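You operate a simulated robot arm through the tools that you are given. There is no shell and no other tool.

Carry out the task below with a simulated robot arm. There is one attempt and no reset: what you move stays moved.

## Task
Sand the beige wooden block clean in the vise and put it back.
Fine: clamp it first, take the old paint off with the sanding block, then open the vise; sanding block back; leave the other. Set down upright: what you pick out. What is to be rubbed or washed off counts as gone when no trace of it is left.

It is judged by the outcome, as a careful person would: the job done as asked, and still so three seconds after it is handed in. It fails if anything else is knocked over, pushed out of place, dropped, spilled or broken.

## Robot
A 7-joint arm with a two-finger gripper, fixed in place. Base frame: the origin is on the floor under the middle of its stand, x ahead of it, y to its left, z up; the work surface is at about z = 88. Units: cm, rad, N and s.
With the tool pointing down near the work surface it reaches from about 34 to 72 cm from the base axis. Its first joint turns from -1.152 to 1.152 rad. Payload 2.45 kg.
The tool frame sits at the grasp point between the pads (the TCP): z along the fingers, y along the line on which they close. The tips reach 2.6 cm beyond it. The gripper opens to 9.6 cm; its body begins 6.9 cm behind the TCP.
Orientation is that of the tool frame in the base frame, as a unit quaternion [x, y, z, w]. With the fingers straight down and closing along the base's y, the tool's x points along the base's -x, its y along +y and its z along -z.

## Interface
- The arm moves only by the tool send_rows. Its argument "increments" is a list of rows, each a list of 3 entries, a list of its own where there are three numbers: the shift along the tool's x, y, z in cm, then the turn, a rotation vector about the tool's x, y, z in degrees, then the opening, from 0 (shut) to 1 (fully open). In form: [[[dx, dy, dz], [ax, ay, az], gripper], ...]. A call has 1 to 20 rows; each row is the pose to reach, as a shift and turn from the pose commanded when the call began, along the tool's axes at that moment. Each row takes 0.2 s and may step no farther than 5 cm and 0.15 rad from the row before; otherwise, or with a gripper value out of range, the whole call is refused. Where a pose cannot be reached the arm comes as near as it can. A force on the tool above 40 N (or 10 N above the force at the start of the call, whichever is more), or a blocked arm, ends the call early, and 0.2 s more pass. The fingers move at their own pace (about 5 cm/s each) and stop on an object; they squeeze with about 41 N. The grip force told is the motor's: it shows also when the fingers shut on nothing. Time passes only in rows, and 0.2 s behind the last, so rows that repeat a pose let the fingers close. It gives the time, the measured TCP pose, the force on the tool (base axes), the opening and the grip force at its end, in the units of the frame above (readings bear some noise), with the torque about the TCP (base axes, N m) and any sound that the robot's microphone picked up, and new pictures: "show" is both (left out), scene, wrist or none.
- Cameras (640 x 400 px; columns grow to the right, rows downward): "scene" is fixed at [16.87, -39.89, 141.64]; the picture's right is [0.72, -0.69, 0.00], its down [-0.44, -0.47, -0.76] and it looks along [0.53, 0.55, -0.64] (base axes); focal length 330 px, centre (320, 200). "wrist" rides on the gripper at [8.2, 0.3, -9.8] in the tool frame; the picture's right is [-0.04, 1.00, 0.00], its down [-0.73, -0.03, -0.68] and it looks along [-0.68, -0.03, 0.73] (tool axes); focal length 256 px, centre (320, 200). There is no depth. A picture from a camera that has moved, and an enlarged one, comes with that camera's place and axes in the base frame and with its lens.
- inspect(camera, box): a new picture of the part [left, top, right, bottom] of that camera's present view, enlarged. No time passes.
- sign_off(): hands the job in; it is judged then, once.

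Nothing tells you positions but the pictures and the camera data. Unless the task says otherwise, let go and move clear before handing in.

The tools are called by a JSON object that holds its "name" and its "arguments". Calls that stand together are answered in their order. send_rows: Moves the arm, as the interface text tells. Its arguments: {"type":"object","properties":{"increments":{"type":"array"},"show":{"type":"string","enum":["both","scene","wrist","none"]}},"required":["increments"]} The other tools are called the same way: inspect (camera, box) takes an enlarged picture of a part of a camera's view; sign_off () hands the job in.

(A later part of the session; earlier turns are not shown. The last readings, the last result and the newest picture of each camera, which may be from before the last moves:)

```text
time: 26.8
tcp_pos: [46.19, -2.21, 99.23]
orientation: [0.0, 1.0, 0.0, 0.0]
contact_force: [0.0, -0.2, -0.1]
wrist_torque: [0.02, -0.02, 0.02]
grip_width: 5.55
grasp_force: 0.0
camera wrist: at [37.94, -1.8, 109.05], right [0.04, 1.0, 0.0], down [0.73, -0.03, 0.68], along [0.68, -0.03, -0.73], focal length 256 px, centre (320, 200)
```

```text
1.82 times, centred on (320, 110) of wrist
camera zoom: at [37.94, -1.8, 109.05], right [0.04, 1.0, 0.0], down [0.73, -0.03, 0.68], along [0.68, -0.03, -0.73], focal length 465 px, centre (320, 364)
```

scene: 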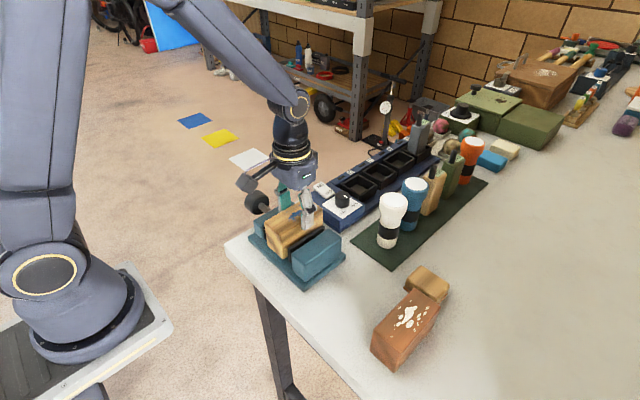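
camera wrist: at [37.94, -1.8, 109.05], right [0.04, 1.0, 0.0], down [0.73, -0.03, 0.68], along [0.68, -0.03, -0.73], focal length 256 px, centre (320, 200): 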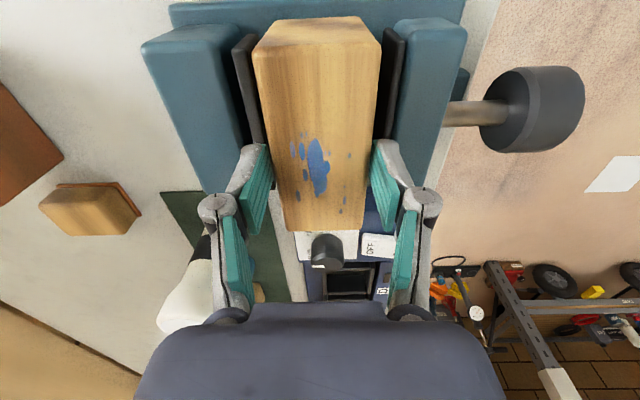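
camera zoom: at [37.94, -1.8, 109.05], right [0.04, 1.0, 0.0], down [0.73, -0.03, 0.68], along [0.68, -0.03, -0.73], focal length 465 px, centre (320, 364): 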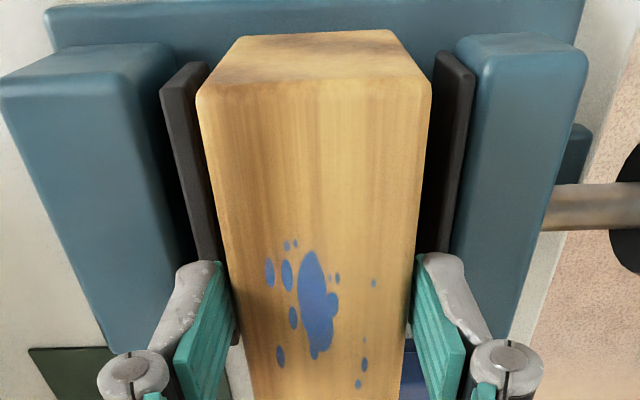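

The block is seated and centred in the vise, standing about 2 cm above the jaws. Now I'll rise, move out past the table's left edge, and turn the gripper horizontal to address the knob.

{"name": "send_rows", "arguments": {"increments": [[[0, 0, -2], [0, 0, 0], 0.6], [[0, 0, -5], [0, 0, 0], 0.8], [[0, 0, -8], [0, 0, 0], 0.8], [[0, 0, -11], [0, 0, 0], 0.8], [[0, 0, -14], [0, 0, 0], 0.8], [[0, 3, -15], [0, 0, 0], 0.8], [[0, 7, -15], [0, 0, 0], 0.8], [[0, 11, -15], [0, 0, 0], 0.8], [[0, 15, -15], [0, 0, 0], 0.8], [[0, 19, -15], [0, 0, 0], 0.8], [[0, 23, -15], [0, 0, 0], 0.8], [[0, 27, -15], [0, 0, 0], 0.8], [[0, 30, -15], [0, 0, 0], 0.8], [[0, 30, -15], [0, 0, 0], 0.8]], "show": "none"}}

{"name": "send_rows", "arguments": {"increments": [[[0, 0, 0], [7.5, 0, 0], 0.8], [[0, 0, 0], [15, 0, 0], 0.8], [[0, 0, 0], [22.5, 0, 0], 0.8], [[0, 0, 0], [30, 0, 0], 0.8], [[0, 0, 0], [37.5, 0, 0], 0.8], [[0, 0, 0], [45, 0, 0], 0.8], [[0, 0, 0], [52.5, 0, 0], 0.8], [[0, 0, 0], [60, 0, 0], 0.8], [[0, 0, 0], [67.5, 0, 0], 0.8], [[0, 0, 0], [75, 0, 0], 0.8], [[0, 0, 0], [82.5, 0, 0], 0.8], [[0, 0, 0], [90, 0, 0], 0.8], [[0, 0, 0], [90, 0, 0], 0.8]], "show": "both"}}

```text
time: 29.8
tcp_pos: [46.02, 27.74, 114.15]
orientation: [-0.001, 1.0, 0.0, -0.001]
contact_force: [0.5, -0.5, -0.5]
wrist_torque: [0.0, 0.0, 0.0]
grip_width: 7.68
grasp_force: 0.1
```

```text
time: 32.6
tcp_pos: [53.28, 20.69, 118.85]
orientation: [-0.001, 0.724, -0.69, 0.001]
contact_force: [-0.7, -0.3, -0.5]
wrist_torque: [0.01, 0.0, 0.01]
grip_width: 7.67
grasp_force: 0.0
out of reach, approached as far as the arm can: row 8, 9, 10, 11, 12, 13
camera wrist: at [45.03, 30.51, 118.94], right [0.04, 0.05, -1.0], down [0.73, 0.68, 0.06], along [0.68, -0.73, -0.01], focal length 256 px, centre (320, 200)
```

scene: 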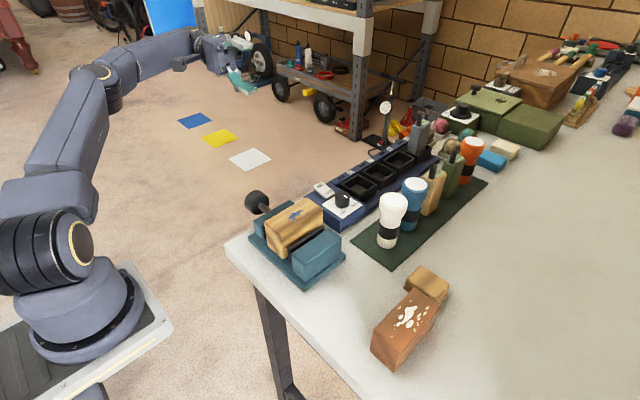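
wrist: 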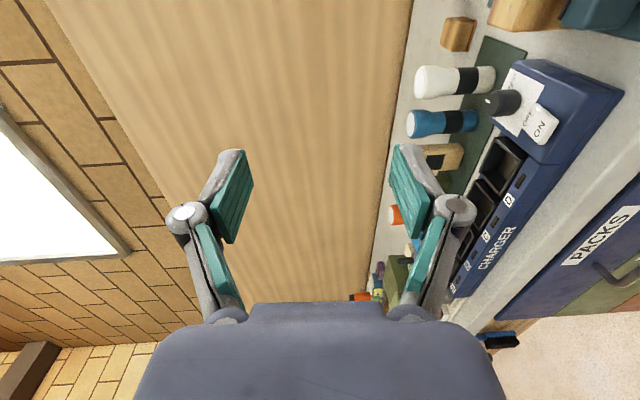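

The horizontal pose was out of reach that far out. I'll bring it nearer in −y (still high above everything) where the arm should reach.

{"name": "send_rows", "arguments": {"increments": [[[0, 0, 1], [0, 0, 0], 0.8], [[0, 0, 3], [0, 0, 0], 0.8], [[0, 0, 5], [0, 0, 0], 0.8], [[0, 0, 7], [0, 0, 0], 0.8], [[0, 0, 9], [0, 0, 0], 0.8], [[0, 0, 9], [0, 0, 0], 0.8], [[0, 0, 9], [0, 0, 0], 0.8]], "show": "scene"}}

```text
time: 34.2
tcp_pos: [53.57, 11.2, 118.08]
orientation: [0.0, 0.725, -0.689, 0.001]
contact_force: [0.6, 0.4, 0.5]
wrist_torque: [0.0, -0.03, 0.02]
grip_width: 7.7
grasp_force: 0.1
```

scene: 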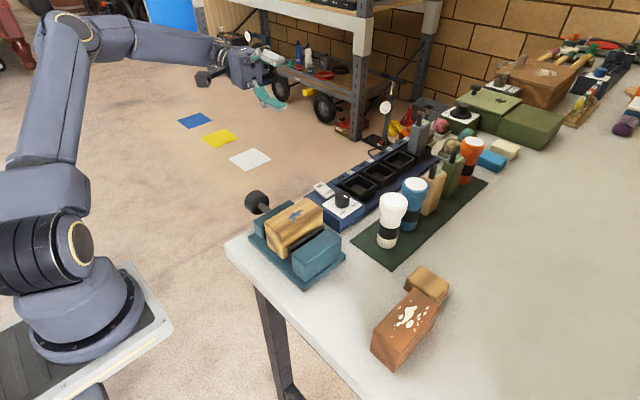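

{"name": "send_rows", "arguments": {"increments": [[[1.2, 2.2, -1.1], [0.5, 0, 0], 0.8], [[2.4, 4.4, -2.2], [1, 0, 0], 0.8], [[3.7, 6.6, -3.3], [1.5, 0, 0], 0.8], [[5, 8.8, -4.4], [2, 0, 0], 0.8], [[6.2, 11.2, -5.5], [2.5, 0, 0], 0.8], [[7.47, 13.45, -6.63], [2.9, 0, 0], 0.8], [[7.47, 13.45, -6.63], [2.9, 0, 0], 0.8], [[7.47, 13.45, -6.63], [2.9, 0, 0], 0.8]], "show": "both"}}

```text
time: 36.0
tcp_pos: [46.11, 18.6, 105.0]
orientation: [-0.001, 0.707, -0.707, 0.001]
contact_force: [-0.2, -0.7, -0.4]
wrist_torque: [-0.01, -0.01, 0.02]
grip_width: 7.68
grasp_force: 0.0
camera wrist: at [37.85, 28.43, 104.65], right [0.04, 0.0, -1.0], down [0.73, 0.68, 0.03], along [0.68, -0.73, 0.03], focal length 256 px, centre (320, 200)
```

scene: 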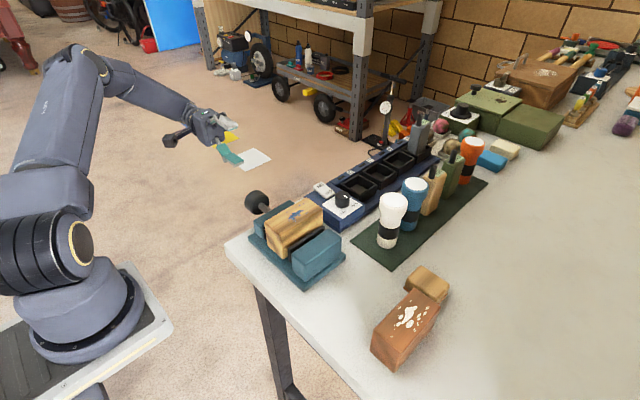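
wrist: 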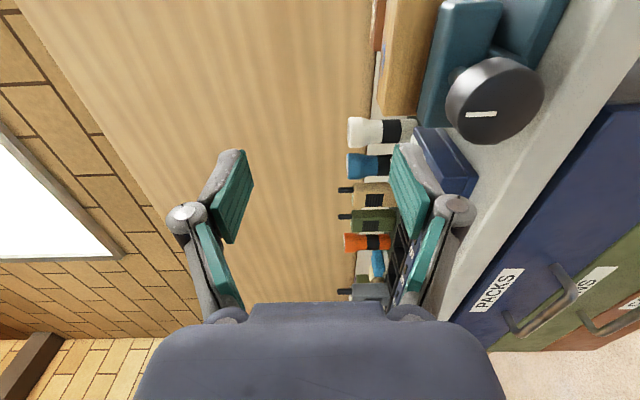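

The horizontal pose is reachable here and I can see the knob face with its white pointer. I'll zoom to locate the knob precisely.

{"name": "inspect", "arguments": {"camera": "wrist", "box": [400, 20, 580, 170]}}

{"name": "inspect", "arguments": {"camera": "scene", "box": [160, 110, 310, 230]}}

```text
2.67 times, centred on (490, 95) of wrist
camera zoom: at [37.85, 28.43, 104.65], right [0.04, 0.0, -1.0], down [0.73, 0.68, 0.03], along [0.68, -0.73, 0.03], focal length 683 px, centre (-133, 480)
```

zoom: 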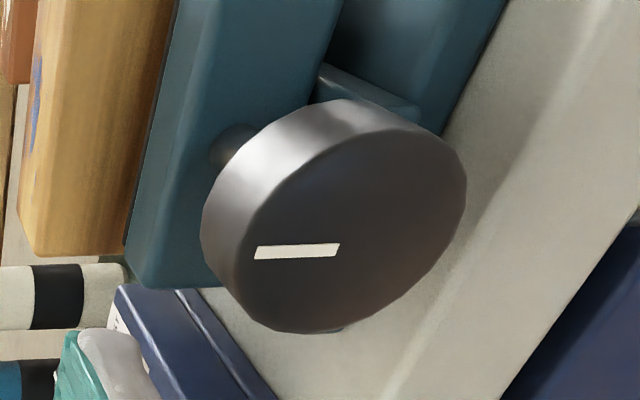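

```text
3.33 times, centred on (235, 170) of scene
camera zoom: at [16.87, -39.89, 141.64], right [0.72, -0.69, 0.0], down [-0.44, -0.47, -0.76], along [0.53, 0.55, -0.64], focal length 1100 px, centre (603, 300)
```

zoom: 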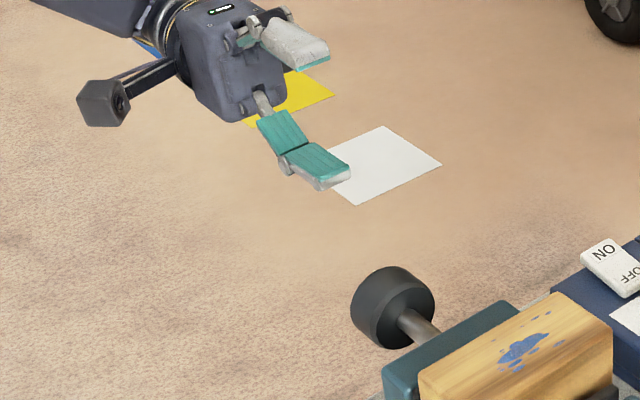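

The knob axis is near (45.5, –, 93.4), outer face at about y 12.6, pointer up. I'll lower the gripper to knob height first, staying clear outside, and check.

{"name": "send_rows", "arguments": {"increments": [[[0.2, 2.5, 0], [0, 0, 0], 0.8], [[0.4, 5, 0], [0, 0, 0], 0.8], [[0.55, 7.5, 0], [0, 0, 0], 0.8], [[0.55, 10, 0], [0, 0, 0], 0.8], [[0.55, 11.6, 0], [0, 0, 0], 0.8], [[0.55, 11.6, 0], [0, 0, 0], 0.8], [[0.55, 11.6, 0], [0, 0, 0], 0.8]], "show": "both"}}

{"name": "inspect", "arguments": {"camera": "wrist", "box": [200, 60, 440, 240]}}

```text
time: 37.6
tcp_pos: [45.67, 18.63, 93.32]
orientation: [-0.001, 0.708, -0.706, 0.001]
contact_force: [-0.4, 0.3, 0.2]
wrist_torque: [0.02, -0.01, 0.02]
grip_width: 7.68
grasp_force: 0.0
camera wrist: at [37.35, 28.47, 93.02], right [0.04, 0.0, -1.0], down [0.73, 0.68, 0.03], along [0.68, -0.73, 0.03], focal length 256 px, centre (320, 200)
```

scene: 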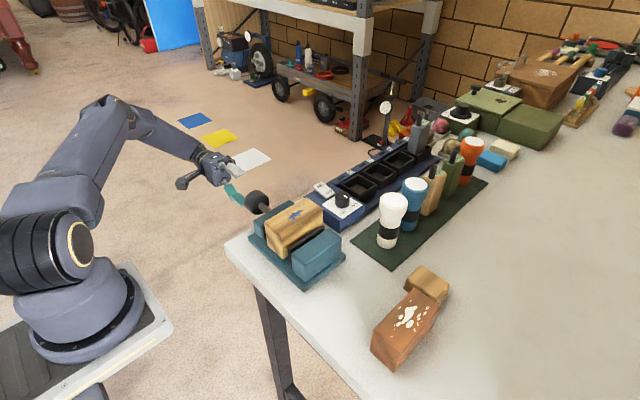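
wrist: 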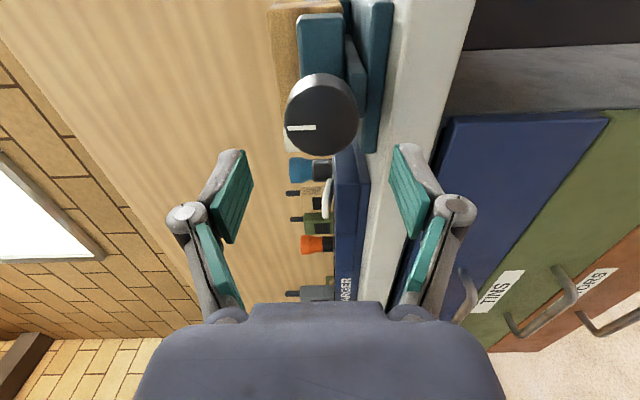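

```text
2.22 times, centred on (320, 150) of wrist
camera zoom: at [37.35, 28.47, 93.02], right [0.04, 0.0, -1.0], down [0.73, 0.68, 0.03], along [0.68, -0.73, 0.03], focal length 569 px, centre (320, 311)
```

zoom: 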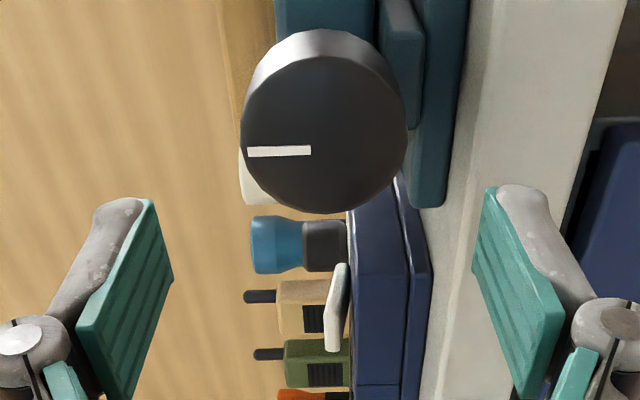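

TCP is nearly on the knob axis (knob ~5 cm diameter). Advancing to straddle it, then closing.

{"name": "send_rows", "arguments": {"increments": [[[0.1, 0.05, 1.5], [0, 0, 0], 0.8], [[0.1, 0.05, 3], [0, 0, 0], 0.8], [[0.1, 0.05, 4.5], [0, 0, 0], 0.8], [[0.1, 0.05, 5.4], [0, 0, 0], 0.8], [[0.1, 0.05, 5.4], [0, 0, 0], 0.8]], "show": "both"}}

{"name": "inspect", "arguments": {"camera": "wrist", "box": [200, 60, 440, 240]}}

```text
time: 38.8
tcp_pos: [45.5, 13.14, 93.23]
orientation: [-0.001, 0.708, -0.707, 0.001]
contact_force: [-0.3, 0.1, -0.1]
wrist_torque: [0.01, -0.01, -0.01]
grip_width: 7.66
grasp_force: 0.1
camera wrist: at [37.23, 23.12, 92.93], right [0.04, 0.0, -1.0], down [0.73, 0.68, 0.03], along [0.68, -0.73, 0.03], focal length 256 px, centre (320, 200)
```

scene: 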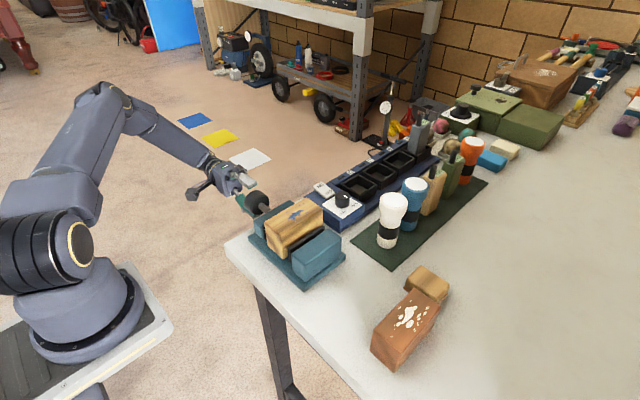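
wrist: 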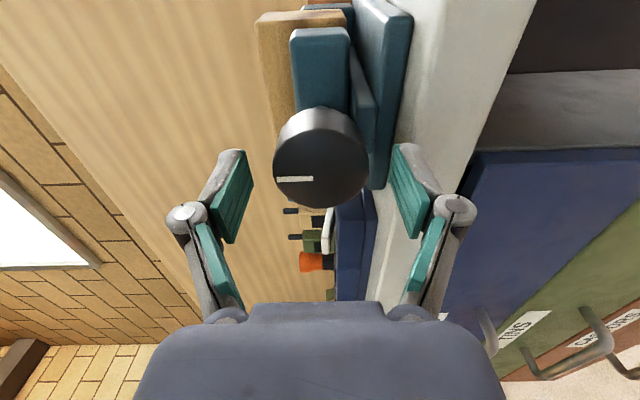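

```text
2.22 times, centred on (320, 150) of wrist
camera zoom: at [37.23, 23.12, 92.93], right [0.04, 0.0, -1.0], down [0.73, 0.68, 0.03], along [0.68, -0.73, 0.03], focal length 569 px, centre (320, 311)
```

zoom: 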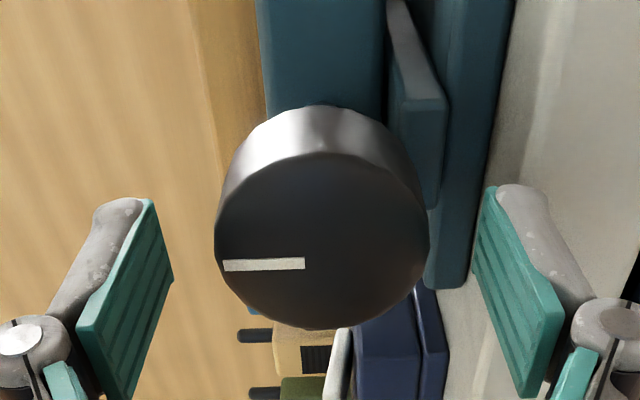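

{"name": "send_rows", "arguments": {"increments": [[[0.2, 0, 0.2], [0, 0, 0], 0.7], [[0.2, 0, 0.4], [0, 0, 0], 0.6], [[0.2, 0, 0.4], [0, 0, 0], 0.4], [[0.2, 0, 0.4], [0, 0, 0], 0.2], [[0.2, 0, 0.4], [0, 0, 0], 0.0], [[0.2, 0, 0.4], [0, 0, 0], 0.0], [[0.2, 0, 0.4], [0, 0, 0], 0.0]], "show": "wrist"}}

```text
time: 40.4
tcp_pos: [45.29, 12.88, 93.27]
orientation: [-0.001, 0.707, -0.707, 0.001]
contact_force: [-0.3, 1.3, 1.2]
wrist_torque: [-0.02, -0.03, 0.07]
grip_width: 5.1
grasp_force: 45.4
camera wrist: at [37.02, 22.72, 92.89], right [0.04, 0.0, -1.0], down [0.73, 0.68, 0.03], along [0.68, -0.73, 0.03], focal length 256 px, centre (320, 200)
```

wrist: 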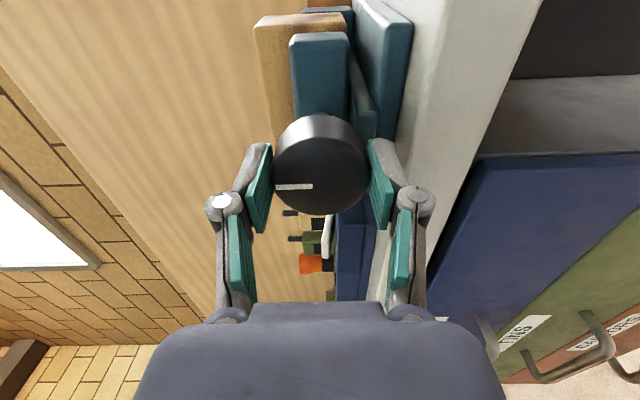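

The knob is gripped (5.1 cm across) with almost no side load. Now a trial clockwise turn (viewed from outside) of 30° to see how the jaw responds.

{"name": "send_rows", "arguments": {"increments": [[[0, 0, 0], [0, 0, 6], 0.0], [[0, 0, 0], [0, 0, 12], 0.0], [[0, 0, 0], [0, 0, 18], 0.0], [[0, 0, 0], [0, 0, 24], 0.0], [[0, 0, 0], [0, 0, 30], 0.0], [[0, 0, 0], [0, 0, 30], 0.0]], "show": "both"}}

{"name": "inspect", "arguments": {"camera": "scene", "box": [230, 160, 380, 300]}}

```text
time: 41.8
tcp_pos: [45.29, 12.88, 93.23]
orientation: [0.182, 0.685, -0.681, 0.184]
contact_force: [2.0, 7.4, -23.4]
wrist_torque: [-0.35, 0.05, 0.82]
grip_width: 5.13
grasp_force: 44.6
camera wrist: at [38.28, 22.72, 88.8], right [0.53, 0.01, -0.85], down [0.62, 0.68, 0.4], along [0.58, -0.73, 0.36], focal length 256 px, centre (320, 200)
```

scene: 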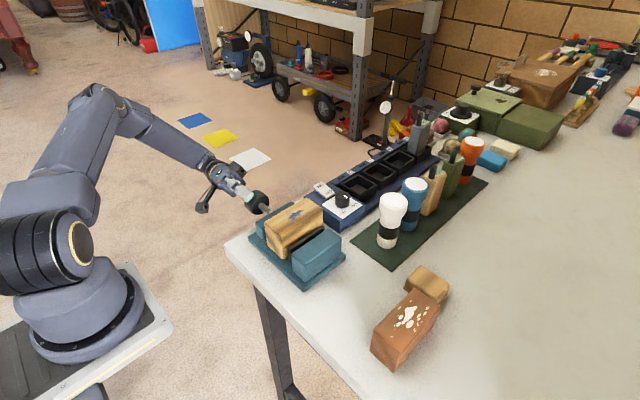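
wrist: 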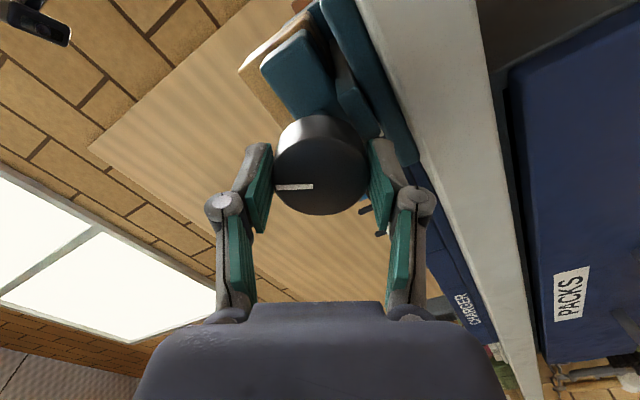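

```text
2.86 times, centred on (305, 230) of scene
camera zoom: at [16.91, -39.86, 141.64], right [0.72, -0.69, 0.0], down [-0.44, -0.47, -0.76], along [0.53, 0.55, -0.65], focal length 943 px, centre (363, 114)
```

zoom: 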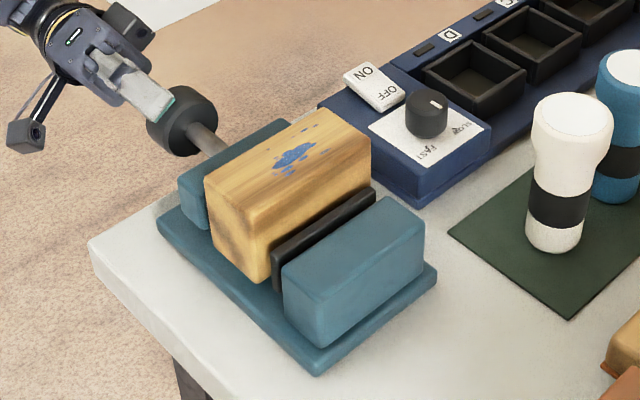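

The knob turned with the gripper and the near (+y) jaw is advancing toward the block while the knob stays in place. There's a side load, so I'll recentre slightly in +x and keep turning.

{"name": "send_rows", "arguments": {"increments": [[[-0.13, 0.08, 0], [0, 0, 0], 0.0], [[-0.26, 0.15, 0], [0, 0, 0], 0.0], [[-0.26, 0.15, 0], [0, 0, 0], 0.0]], "show": "none"}}

```text
time: 42.6
tcp_pos: [45.21, 12.81, 93.13]
orientation: [0.183, 0.685, -0.682, 0.179]
contact_force: [-21.7, 7.0, -24.9]
wrist_torque: [0.1, 0.02, 0.29]
grip_width: 5.13
grasp_force: 44.2
```

{"name": "send_rows", "arguments": {"increments": [[[0.2, 0.05, 0], [0, 0, 0], 0.0], [[0.41, 0.11, 0], [0, 0, 0], 0.0], [[0.41, 0.11, 0], [0, 0, 0], 0.0]], "show": "none"}}

```text
time: 43.4
tcp_pos: [45.34, 12.84, 93.1]
orientation: [0.183, 0.683, -0.683, 0.184]
contact_force: [-4.5, 9.7, -2.0]
wrist_torque: [0.87, 0.03, -1.05]
grip_width: 5.09
grasp_force: 45.1
```

Side load is gone now. Continuing the turn.

{"name": "send_rows", "arguments": {"increments": [[[0, 0, 0], [0, 0, 6], 0.0], [[0, 0, 0], [0, 0, 12], 0.0], [[0, 0, 0], [0, 0, 18], 0.0], [[0, 0, 0], [0, 0, 24], 0.0], [[0, 0, 0], [0, 0, 30], 0.0], [[0, 0, 0], [0, 0, 30], 0.0]], "show": "both"}}

{"name": "inspect", "arguments": {"camera": "scene", "box": [230, 160, 380, 300]}}

```text
time: 44.8
tcp_pos: [45.32, 12.8, 93.15]
orientation: [0.353, 0.612, -0.611, 0.357]
contact_force: [17.2, 9.7, 11.9]
wrist_torque: [-0.64, 0.08, 0.38]
grip_width: 5.14
grasp_force: 45.5
camera wrist: at [41.49, 22.69, 85.78], right [0.89, 0.0, -0.46], down [0.34, 0.68, 0.65], along [0.32, -0.73, 0.6], focal length 256 px, centre (320, 200)
```

scene: 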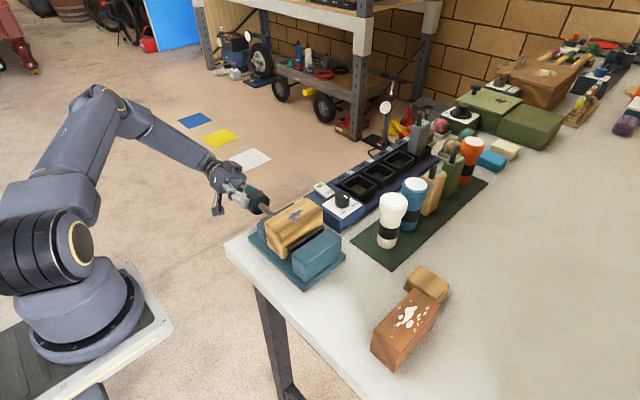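
wrist: 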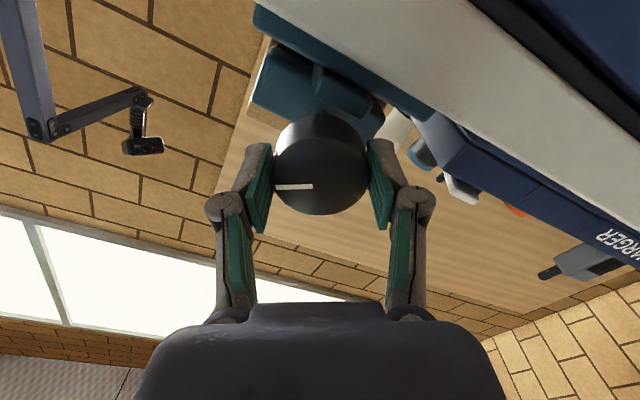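

```text
2.86 times, centred on (305, 230) of scene
camera zoom: at [16.9, -39.87, 141.64], right [0.72, -0.69, 0.0], down [-0.44, -0.47, -0.76], along [0.53, 0.55, -0.65], focal length 943 px, centre (363, 114)
```

zoom: 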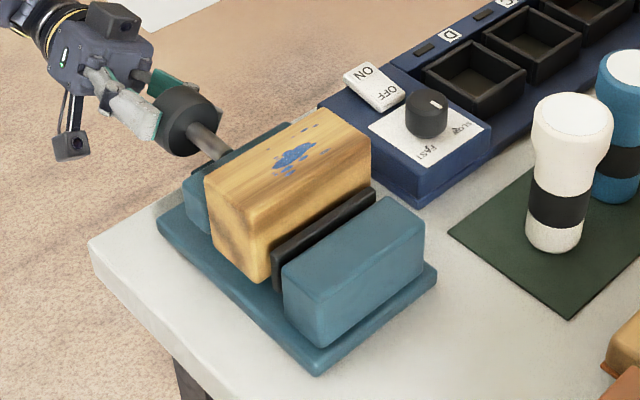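

Jaw keeps closing (about 0.4 cm per 30°). Recentre a little and continue turning.

{"name": "send_rows", "arguments": {"increments": [[[-0.12, 0.05, 0], [0, 0, 0], 0.0], [[-0.23, 0.1, 0], [0, 0, 6], 0.0], [[-0.23, 0.1, 0], [0, 0, 12], 0.0], [[-0.23, 0.1, 0], [0, 0, 18], 0.0], [[-0.23, 0.1, 0], [0, 0, 24], 0.0], [[-0.23, 0.1, 0], [0, 0, 30], 0.0], [[-0.23, 0.1, 0], [0, 0, 30], 0.0]], "show": "both"}}

{"name": "inspect", "arguments": {"camera": "scene", "box": [230, 160, 380, 300]}}

```text
time: 46.4
tcp_pos: [45.52, 12.9, 92.87]
orientation: [0.499, 0.502, -0.497, 0.501]
contact_force: [8.4, 12.6, -9.0]
wrist_torque: [-0.4, 0.09, 0.0]
grip_width: 5.11
grasp_force: 44.9
camera wrist: at [45.73, 22.73, 84.88], right [1.0, 0.0, 0.04], down [-0.03, 0.68, 0.74], along [-0.03, -0.74, 0.68], focal length 256 px, centre (320, 200)
```

scene: 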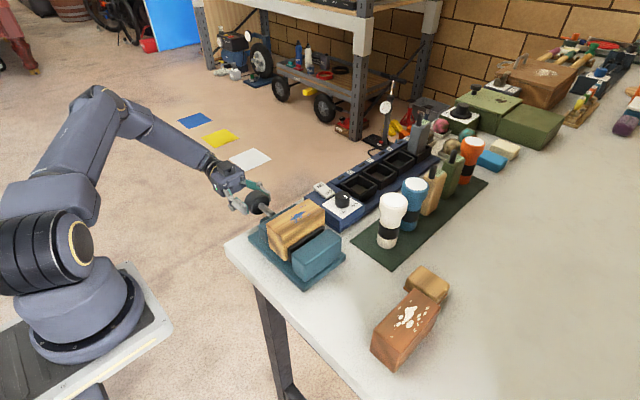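
wrist: 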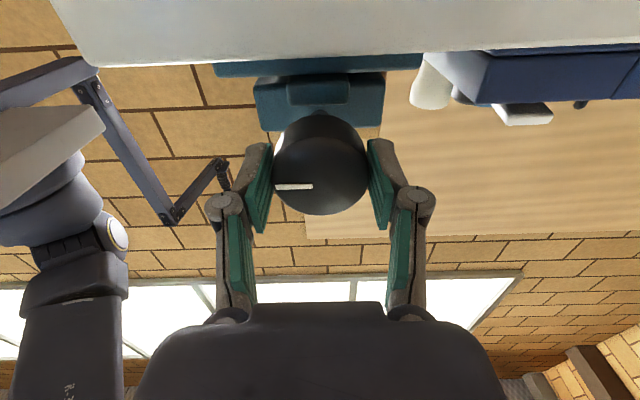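

```text
2.86 times, centred on (305, 230) of scene
camera zoom: at [16.91, -39.85, 141.64], right [0.72, -0.69, 0.0], down [-0.44, -0.47, -0.76], along [0.53, 0.55, -0.65], focal length 943 px, centre (363, 114)
```

zoom: 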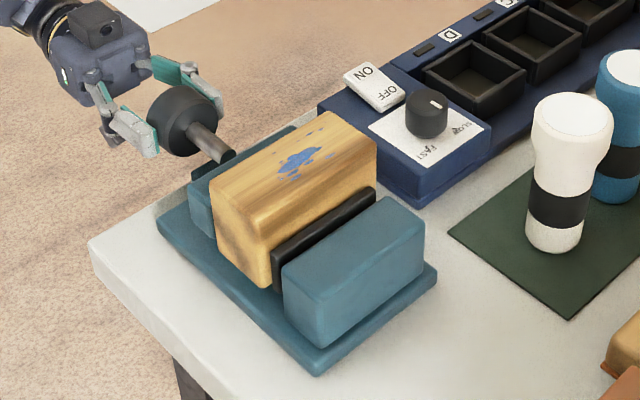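

The jaw has reached the block and is sliding it toward the fixed jaw. Continue turning, watching the torque.

{"name": "send_rows", "arguments": {"increments": [[[0, 0, 0], [0, 0, 5], 0.0], [[0, 0, 0], [0, 0, 10], 0.0], [[0, 0, 0], [0, 0, 15], 0.0], [[0, 0, 0], [0, 0, 20], 0.0], [[0, 0, 0], [0, 0, 25], 0.0], [[0, 0, 0], [0, 0, 25], 0.0]], "show": "scene"}}

{"name": "inspect", "arguments": {"camera": "scene", "box": [230, 160, 380, 300]}}

```text
time: 47.8
tcp_pos: [45.68, 12.93, 93.01]
orientation: [0.596, 0.382, -0.378, 0.596]
contact_force: [13.2, 7.5, -13.8]
wrist_torque: [-0.07, 0.03, -0.08]
grip_width: 5.13
grasp_force: 44.8
```

scene: 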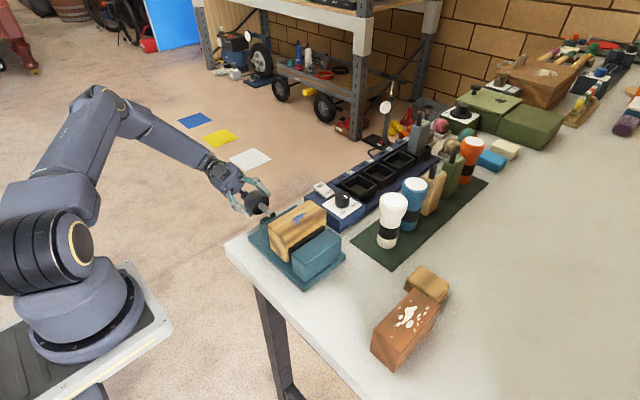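

```text
2.86 times, centred on (305, 230) of scene
camera zoom: at [16.93, -39.86, 141.64], right [0.72, -0.69, 0.0], down [-0.44, -0.47, -0.76], along [0.53, 0.55, -0.65], focal length 943 px, centre (363, 114)
```

zoom: 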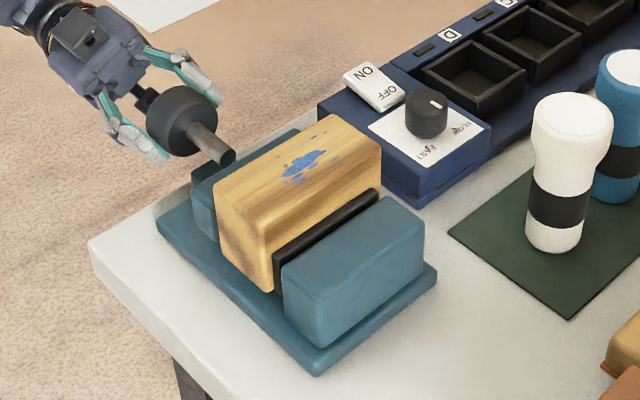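

{"name": "send_rows", "arguments": {"increments": [[[0, 0, 0], [0, 0, 5], 0.0], [[0, 0, 0], [0, 0, 10], 0.0], [[0, 0, 0], [0, 0, 15], 0.0], [[0, 0, 0], [0, 0, 20], 0.0], [[0, 0, 0], [0, 0, 20], 0.0]], "show": "none"}}

{"name": "inspect", "arguments": {"camera": "scene", "box": [230, 160, 380, 300]}}

{"name": "inspect", "arguments": {"camera": "wrist", "box": [0, 0, 640, 400]}}

```text
time: 48.4
tcp_pos: [45.85, 12.78, 93.0]
orientation: [0.623, 0.328, -0.353, 0.617]
contact_force: [-6.1, 1.2, 2.3]
wrist_torque: [-0.56, 0.16, -0.87]
grip_width: 5.13
grasp_force: 45.1
out of reach, approached as far as the arm can: row 2
stopped in row 2: the force on the tool passed its limit at 58 N (the readings are from after the stop); the commanded pose is now the measured one
```

```text
2.86 times, centred on (305, 230) of scene
camera zoom: at [16.85, -39.89, 141.64], right [0.72, -0.69, 0.0], down [-0.44, -0.47, -0.76], along [0.53, 0.55, -0.64], focal length 943 px, centre (363, 114)
```

zoom: 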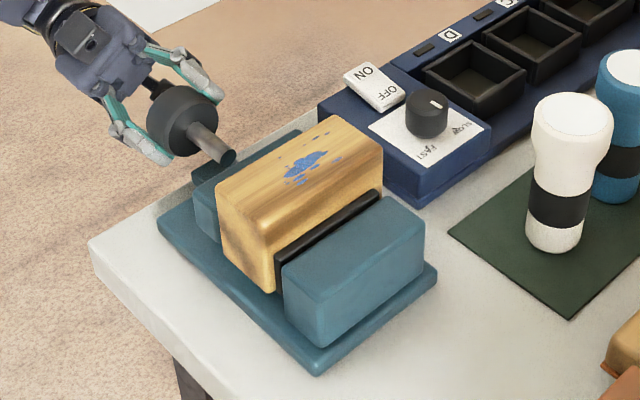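

```text
1.00 times, centred on (320, 200) of wrist (not enlarged: the box is as wide or as high as the picture)
camera zoom: at [50.63, 22.46, 86.17], right [0.82, -0.02, 0.57], down [-0.4, 0.7, 0.6], along [-0.41, -0.72, 0.56], focal length 256 px, centre (320, 200)
```

zoom: 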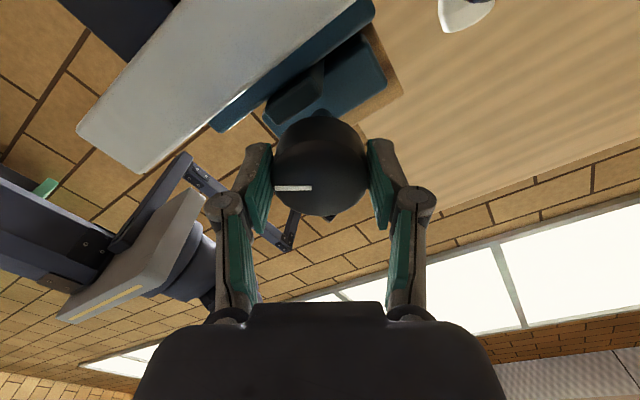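

The wrist reached its turning limit at about 122°, with the block nearly against the fixed jaw. I'll release the knob, back off along the axis, rotate back, and regrip for the final tightening.

{"name": "send_rows", "arguments": {"increments": [[[0, 0, 0], [0, 0, 0], 0.5], [[0, 0, 0], [0, 0, 0], 0.6], [[0, 0, 0], [0, 0, 0], 0.68], [[0, 0, 0], [0, 0, 0], 0.7], [[0, 0, -1], [0, 0, 0], 0.7], [[0, 0, -2.5], [0, 0, 0], 0.75], [[0, 0, -4], [0, 0, 0], 0.8], [[0, 0, -5], [0, 0, 0], 0.8], [[0, 0, -5], [0, 0, 0], 0.8]], "show": "both"}}

{"name": "inspect", "arguments": {"camera": "scene", "box": [230, 160, 380, 300]}}

```text
time: 50.4
tcp_pos: [45.94, 17.85, 92.85]
orientation: [0.623, 0.328, -0.35, 0.617]
contact_force: [0.7, 0.4, -0.4]
wrist_torque: [-0.04, 0.02, 0.01]
grip_width: 7.69
grasp_force: 0.1
camera wrist: at [50.85, 27.54, 86.07], right [0.82, -0.02, 0.57], down [-0.4, 0.7, 0.6], along [-0.41, -0.72, 0.56], focal length 256 px, centre (320, 200)
```

scene: 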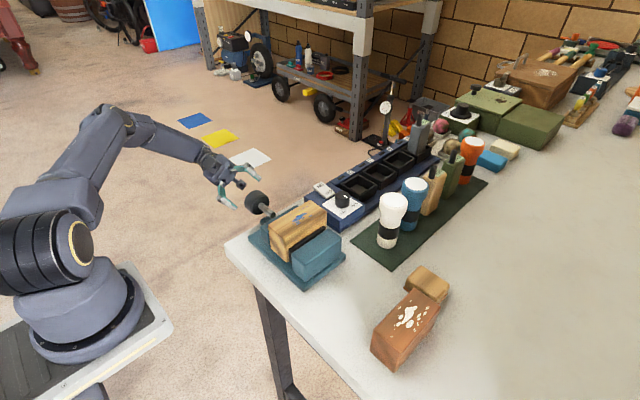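
wrist: 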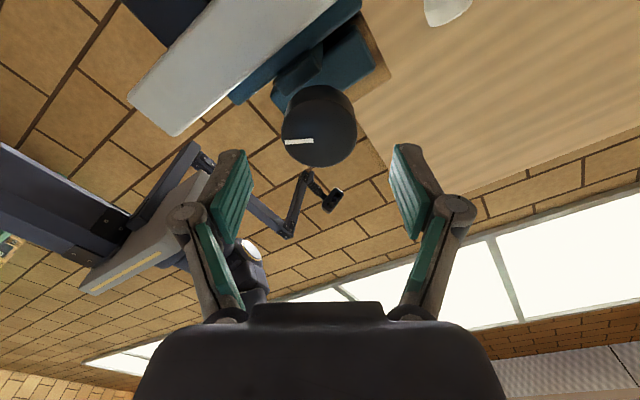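

```text
2.86 times, centred on (305, 230) of scene
camera zoom: at [16.87, -39.89, 141.64], right [0.72, -0.69, 0.0], down [-0.44, -0.47, -0.76], along [0.53, 0.55, -0.64], focal length 943 px, centre (363, 114)
```

zoom: 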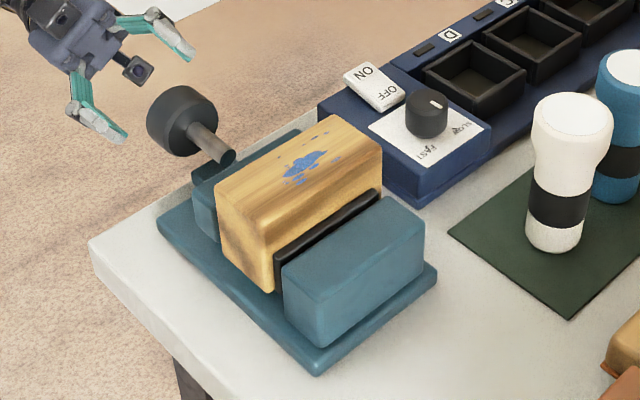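

{"name": "send_rows", "arguments": {"increments": [[[0, 0, 0], [-0.14, -0.04, -7.67], 0.8], [[0, 0, 0], [-0.27, -0.07, -15.34], 0.8], [[0, 0, 0], [-0.41, -0.11, -23.0], 0.8], [[0, 0, 0], [-0.55, -0.15, -30.7], 0.8], [[0, 0, 0], [-0.68, -0.18, -38.3], 0.8], [[0, 0, 0], [-0.82, -0.22, -46.0], 0.8], [[0, 0, 0], [-0.95, -0.26, -53.7], 0.8], [[0, 0, 0], [-1.09, -0.3, -61.4], 0.8], [[-0.1, -0.05, 0], [-1.23, -0.33, -69.0], 0.8], [[-0.2, -0.1, 0], [-1.36, -0.37, -76.7], 0.8], [[-0.35, -0.18, 0], [-1.5, -0.4, -84.4], 0.8], [[-0.35, -0.18, 0], [-1.64, -0.44, -92.0], 0.8], [[-0.35, -0.18, 0], [-1.77, -0.48, -99.7], 0.8], [[-0.35, -0.18, 0], [-1.91, -0.52, -107.4], 0.8], [[-0.35, -0.18, 0], [-2.04, -0.55, -115], 0.8], [[-0.35, -0.18, 0], [-2.18, -0.59, -122.7], 0.8], [[-0.35, -0.18, 0], [-2.18, -0.59, -122.7], 0.8], [[-0.35, -0.18, 0], [-2.18, -0.59, -122.7], 0.8]], "show": "wrist"}}

{"name": "inspect", "arguments": {"camera": "wrist", "box": [200, 60, 440, 240]}}

```text
time: 54.2
tcp_pos: [45.57, 17.7, 93.21]
orientation: [-0.002, 0.707, -0.707, 0.0]
contact_force: [0.0, 0.0, 0.6]
wrist_torque: [-0.01, -0.02, -0.02]
grip_width: 7.69
grasp_force: 0.1
camera wrist: at [37.38, 27.67, 92.82], right [0.04, 0.0, -1.0], down [0.73, 0.68, 0.03], along [0.68, -0.73, 0.03], focal length 256 px, centre (320, 200)
```

wrist: 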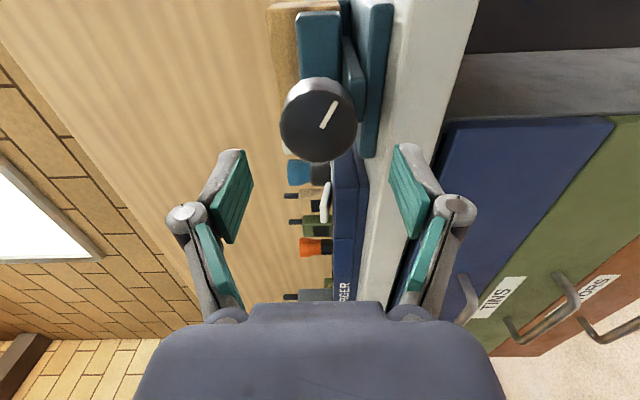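

```text
2.22 times, centred on (320, 150) of wrist
camera zoom: at [37.38, 27.67, 92.82], right [0.04, 0.0, -1.0], down [0.73, 0.68, 0.03], along [0.68, -0.73, 0.03], focal length 569 px, centre (320, 311)
```

zoom: 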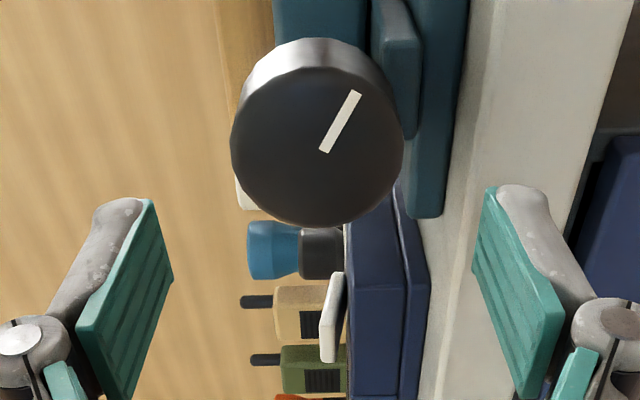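

The pointer confirms ~122° of turn. Regripping on axis and turning again to tighten.

{"name": "send_rows", "arguments": {"increments": [[[0, 0, 1.5], [0, 0, 0], 0.8], [[0, 0, 3], [0, 0, 0], 0.8], [[0, 0, 4.3], [0, 0, 0], 0.8], [[0, 0, 4.9], [0, 0, 0], 0.75], [[0, 0, 4.9], [0, 0, 0], 0.6], [[0, 0, 4.9], [0, 0, 0], 0.4], [[0, 0, 4.9], [0, 0, 0], 0.0], [[0, 0, 4.9], [0, 0, 0], 0.0], [[0, 0, 4.9], [0, 0, 0], 0.0]], "show": "none"}}

{"name": "send_rows", "arguments": {"increments": [[[0, 0, 0], [0, 0, 4], 0.0], [[0, 0, 0], [0, 0, 8], 0.0], [[0, 0, 0], [0, 0, 12], 0.0], [[0, 0, 0], [0, 0, 16], 0.0], [[0, 0, 0], [0, 0, 20], 0.0], [[0, 0, 0], [0, 0, 20], 0.0]], "show": "scene"}}

{"name": "inspect", "arguments": {"camera": "scene", "box": [230, 160, 380, 300]}}

```text
time: 56.2
tcp_pos: [45.66, 12.92, 93.16]
orientation: [0.001, -0.706, 0.709, 0.0]
contact_force: [0.0, 4.3, 20.5]
wrist_torque: [-0.48, -0.02, -0.14]
grip_width: 5.08
grasp_force: 45.5
```

```text
time: 57.6
tcp_pos: [45.46, 12.84, 93.17]
orientation: [-0.121, -0.695, 0.698, -0.124]
contact_force: [1.2, 14.5, 29.2]
wrist_torque: [-0.29, 0.09, -0.56]
grip_width: 5.05
grasp_force: 45.1
```

scene: 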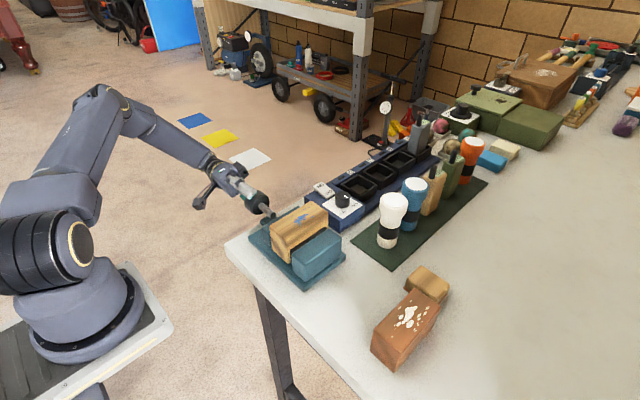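

```text
2.86 times, centred on (305, 230) of scene
camera zoom: at [16.83, -39.86, 141.65], right [0.72, -0.69, 0.0], down [-0.44, -0.47, -0.76], along [0.53, 0.55, -0.64], focal length 943 px, centre (363, 114)
```

zoom: 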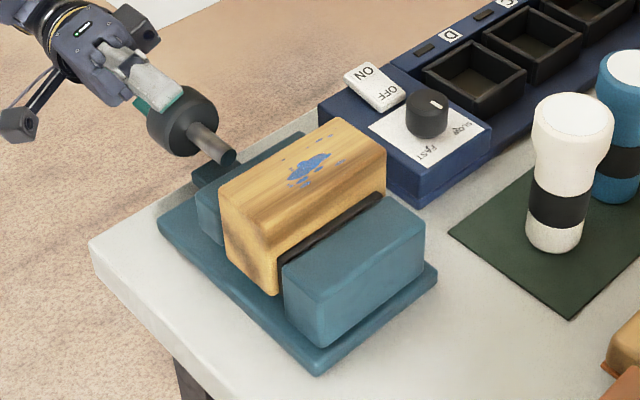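

{"name": "send_rows", "arguments": {"increments": [[[-0.06, -0.17, -0.08], [0, 0, 0], 0.0], [[-0.12, -0.33, -0.15], [0, 0, 0], 0.0], [[-0.12, -0.33, -0.15], [0, 0, 0], 0.0]], "show": "none"}}

{"name": "send_rows", "arguments": {"increments": [[[0, 0, 0], [0, 0, 4], 0.0], [[0, 0, 0], [0, 0, 8], 0.0], [[0, 0, 0], [0, 0, 12], 0.0], [[0, 0, 0], [0, 0, 12], 0.0]], "show": "none"}}

{"name": "inspect", "arguments": {"camera": "scene", "box": [240, 190, 350, 290]}}

```text
time: 58.4
tcp_pos: [45.55, 12.91, 93.25]
orientation: [0.121, 0.697, -0.696, 0.121]
contact_force: [-4.0, -12.8, -3.4]
wrist_torque: [-0.85, -0.02, 0.64]
grip_width: 5.08
grasp_force: 45.5
```

```text
time: 59.4
tcp_pos: [45.68, 13.08, 93.25]
orientation: [0.194, 0.68, -0.68, 0.194]
contact_force: [-7.3, -27.7, -19.3]
wrist_torque: [0.68, 0.51, -0.27]
grip_width: 5.03
grasp_force: 45.2
```

```text
4.00 times, centred on (295, 240) of scene
camera zoom: at [16.88, -39.96, 141.61], right [0.72, -0.69, 0.0], down [-0.44, -0.47, -0.76], along [0.53, 0.55, -0.64], focal length 1320 px, centre (420, 40)
```

zoom: 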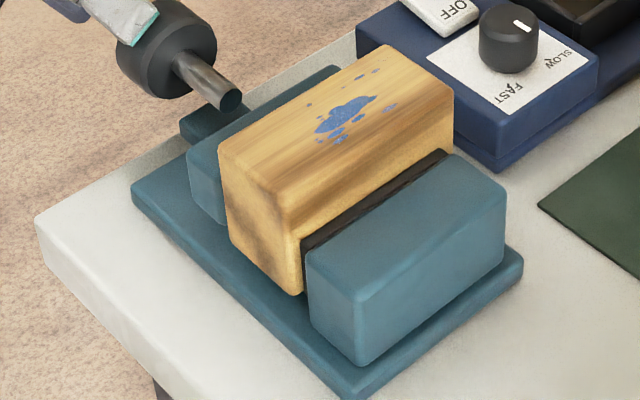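

Resistance torque is now building (0.5 N·m) and the block is against the fixed jaw plate. I'll relieve the axial load and add a bit more turn to confirm it's tight.

{"name": "send_rows", "arguments": {"increments": [[[0, 0, 0.15], [0, 0, 0], 0.0], [[0, 0.1, 0.25], [0, 0, 0], 0.0], [[0, 0.1, 0.25], [0, 0, 4], 0.0], [[0, 0.1, 0.25], [0, 0, 8], 0.0], [[0, 0.1, 0.25], [0, 0, 8], 0.0]], "show": "none"}}

{"name": "inspect", "arguments": {"camera": "scene", "box": [240, 190, 350, 290]}}

{"name": "inspect", "arguments": {"camera": "wrist", "box": [200, 60, 440, 240]}}

```text
time: 60.6
tcp_pos: [45.57, 12.89, 93.31]
orientation: [0.241, 0.665, -0.664, 0.243]
contact_force: [-7.2, 20.2, -6.0]
wrist_torque: [0.37, 0.89, -0.71]
grip_width: 5.07
grasp_force: 45.0
```

```text
4.00 times, centred on (295, 240) of scene
camera zoom: at [16.87, -39.83, 141.66], right [0.72, -0.69, 0.0], down [-0.44, -0.47, -0.76], along [0.53, 0.55, -0.65], focal length 1320 px, centre (420, 40)
```

zoom: 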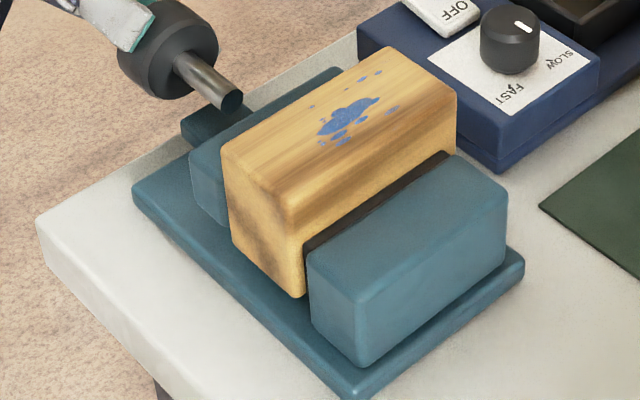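

```text
2.22 times, centred on (320, 150) of wrist
camera zoom: at [39.51, 22.85, 87.88], right [0.67, 0.0, -0.74], down [0.54, 0.68, 0.49], along [0.51, -0.73, 0.46], focal length 569 px, centre (320, 311)
```

zoom: 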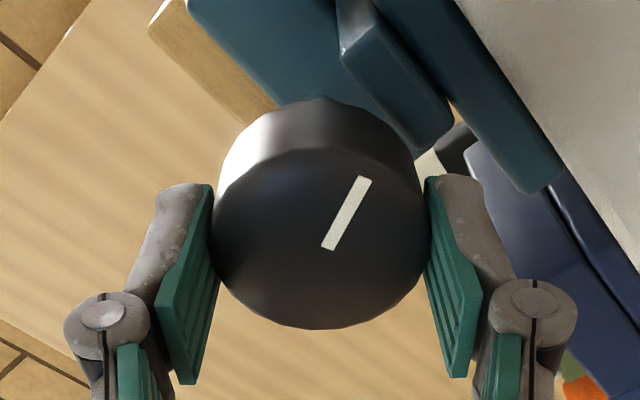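

{"name": "send_rows", "arguments": {"increments": [[[0, 0, -0.1], [0, 0, 0], 0.0], [[0, 0, -0.1], [0, 0, 4], 0.0], [[0, 0, -0.1], [0, 0, 8], 0.0], [[0, 0, -0.1], [0, 0, 12], 0.0], [[0, 0, -0.1], [0, 0, 12], 0.0]], "show": "none"}}

{"name": "inspect", "arguments": {"camera": "scene", "box": [240, 190, 350, 290]}}

{"name": "inspect", "arguments": {"camera": "wrist", "box": [200, 60, 440, 240]}}

```text
time: 61.8
tcp_pos: [45.76, 12.71, 93.42]
orientation: [-0.309, -0.635, 0.636, -0.31]
contact_force: [-7.0, 8.7, 13.2]
wrist_torque: [0.15, 0.74, 0.13]
grip_width: 5.0
grasp_force: 45.5
```

```text
4.00 times, centred on (295, 240) of scene
camera zoom: at [16.84, -39.87, 141.65], right [0.72, -0.69, 0.0], down [-0.44, -0.47, -0.76], along [0.53, 0.55, -0.64], focal length 1320 px, centre (420, 40)
```

zoom: 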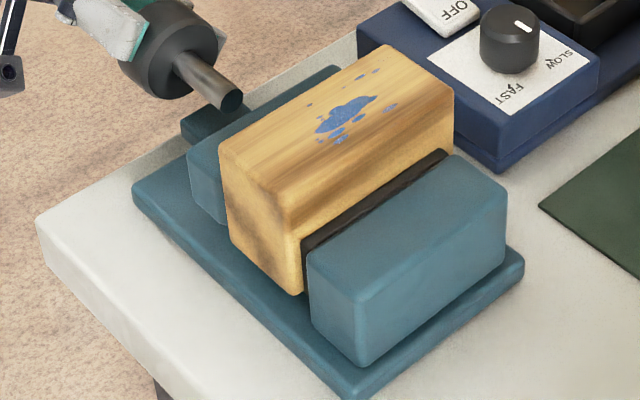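

```text
2.22 times, centred on (320, 150) of wrist
camera zoom: at [40.87, 22.72, 86.82], right [0.81, 0.0, -0.58], down [0.43, 0.68, 0.59], along [0.4, -0.73, 0.55], focal length 569 px, centre (320, 311)
```

zoom: 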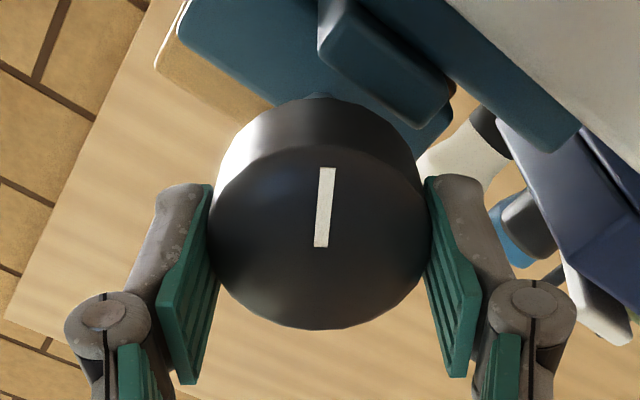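

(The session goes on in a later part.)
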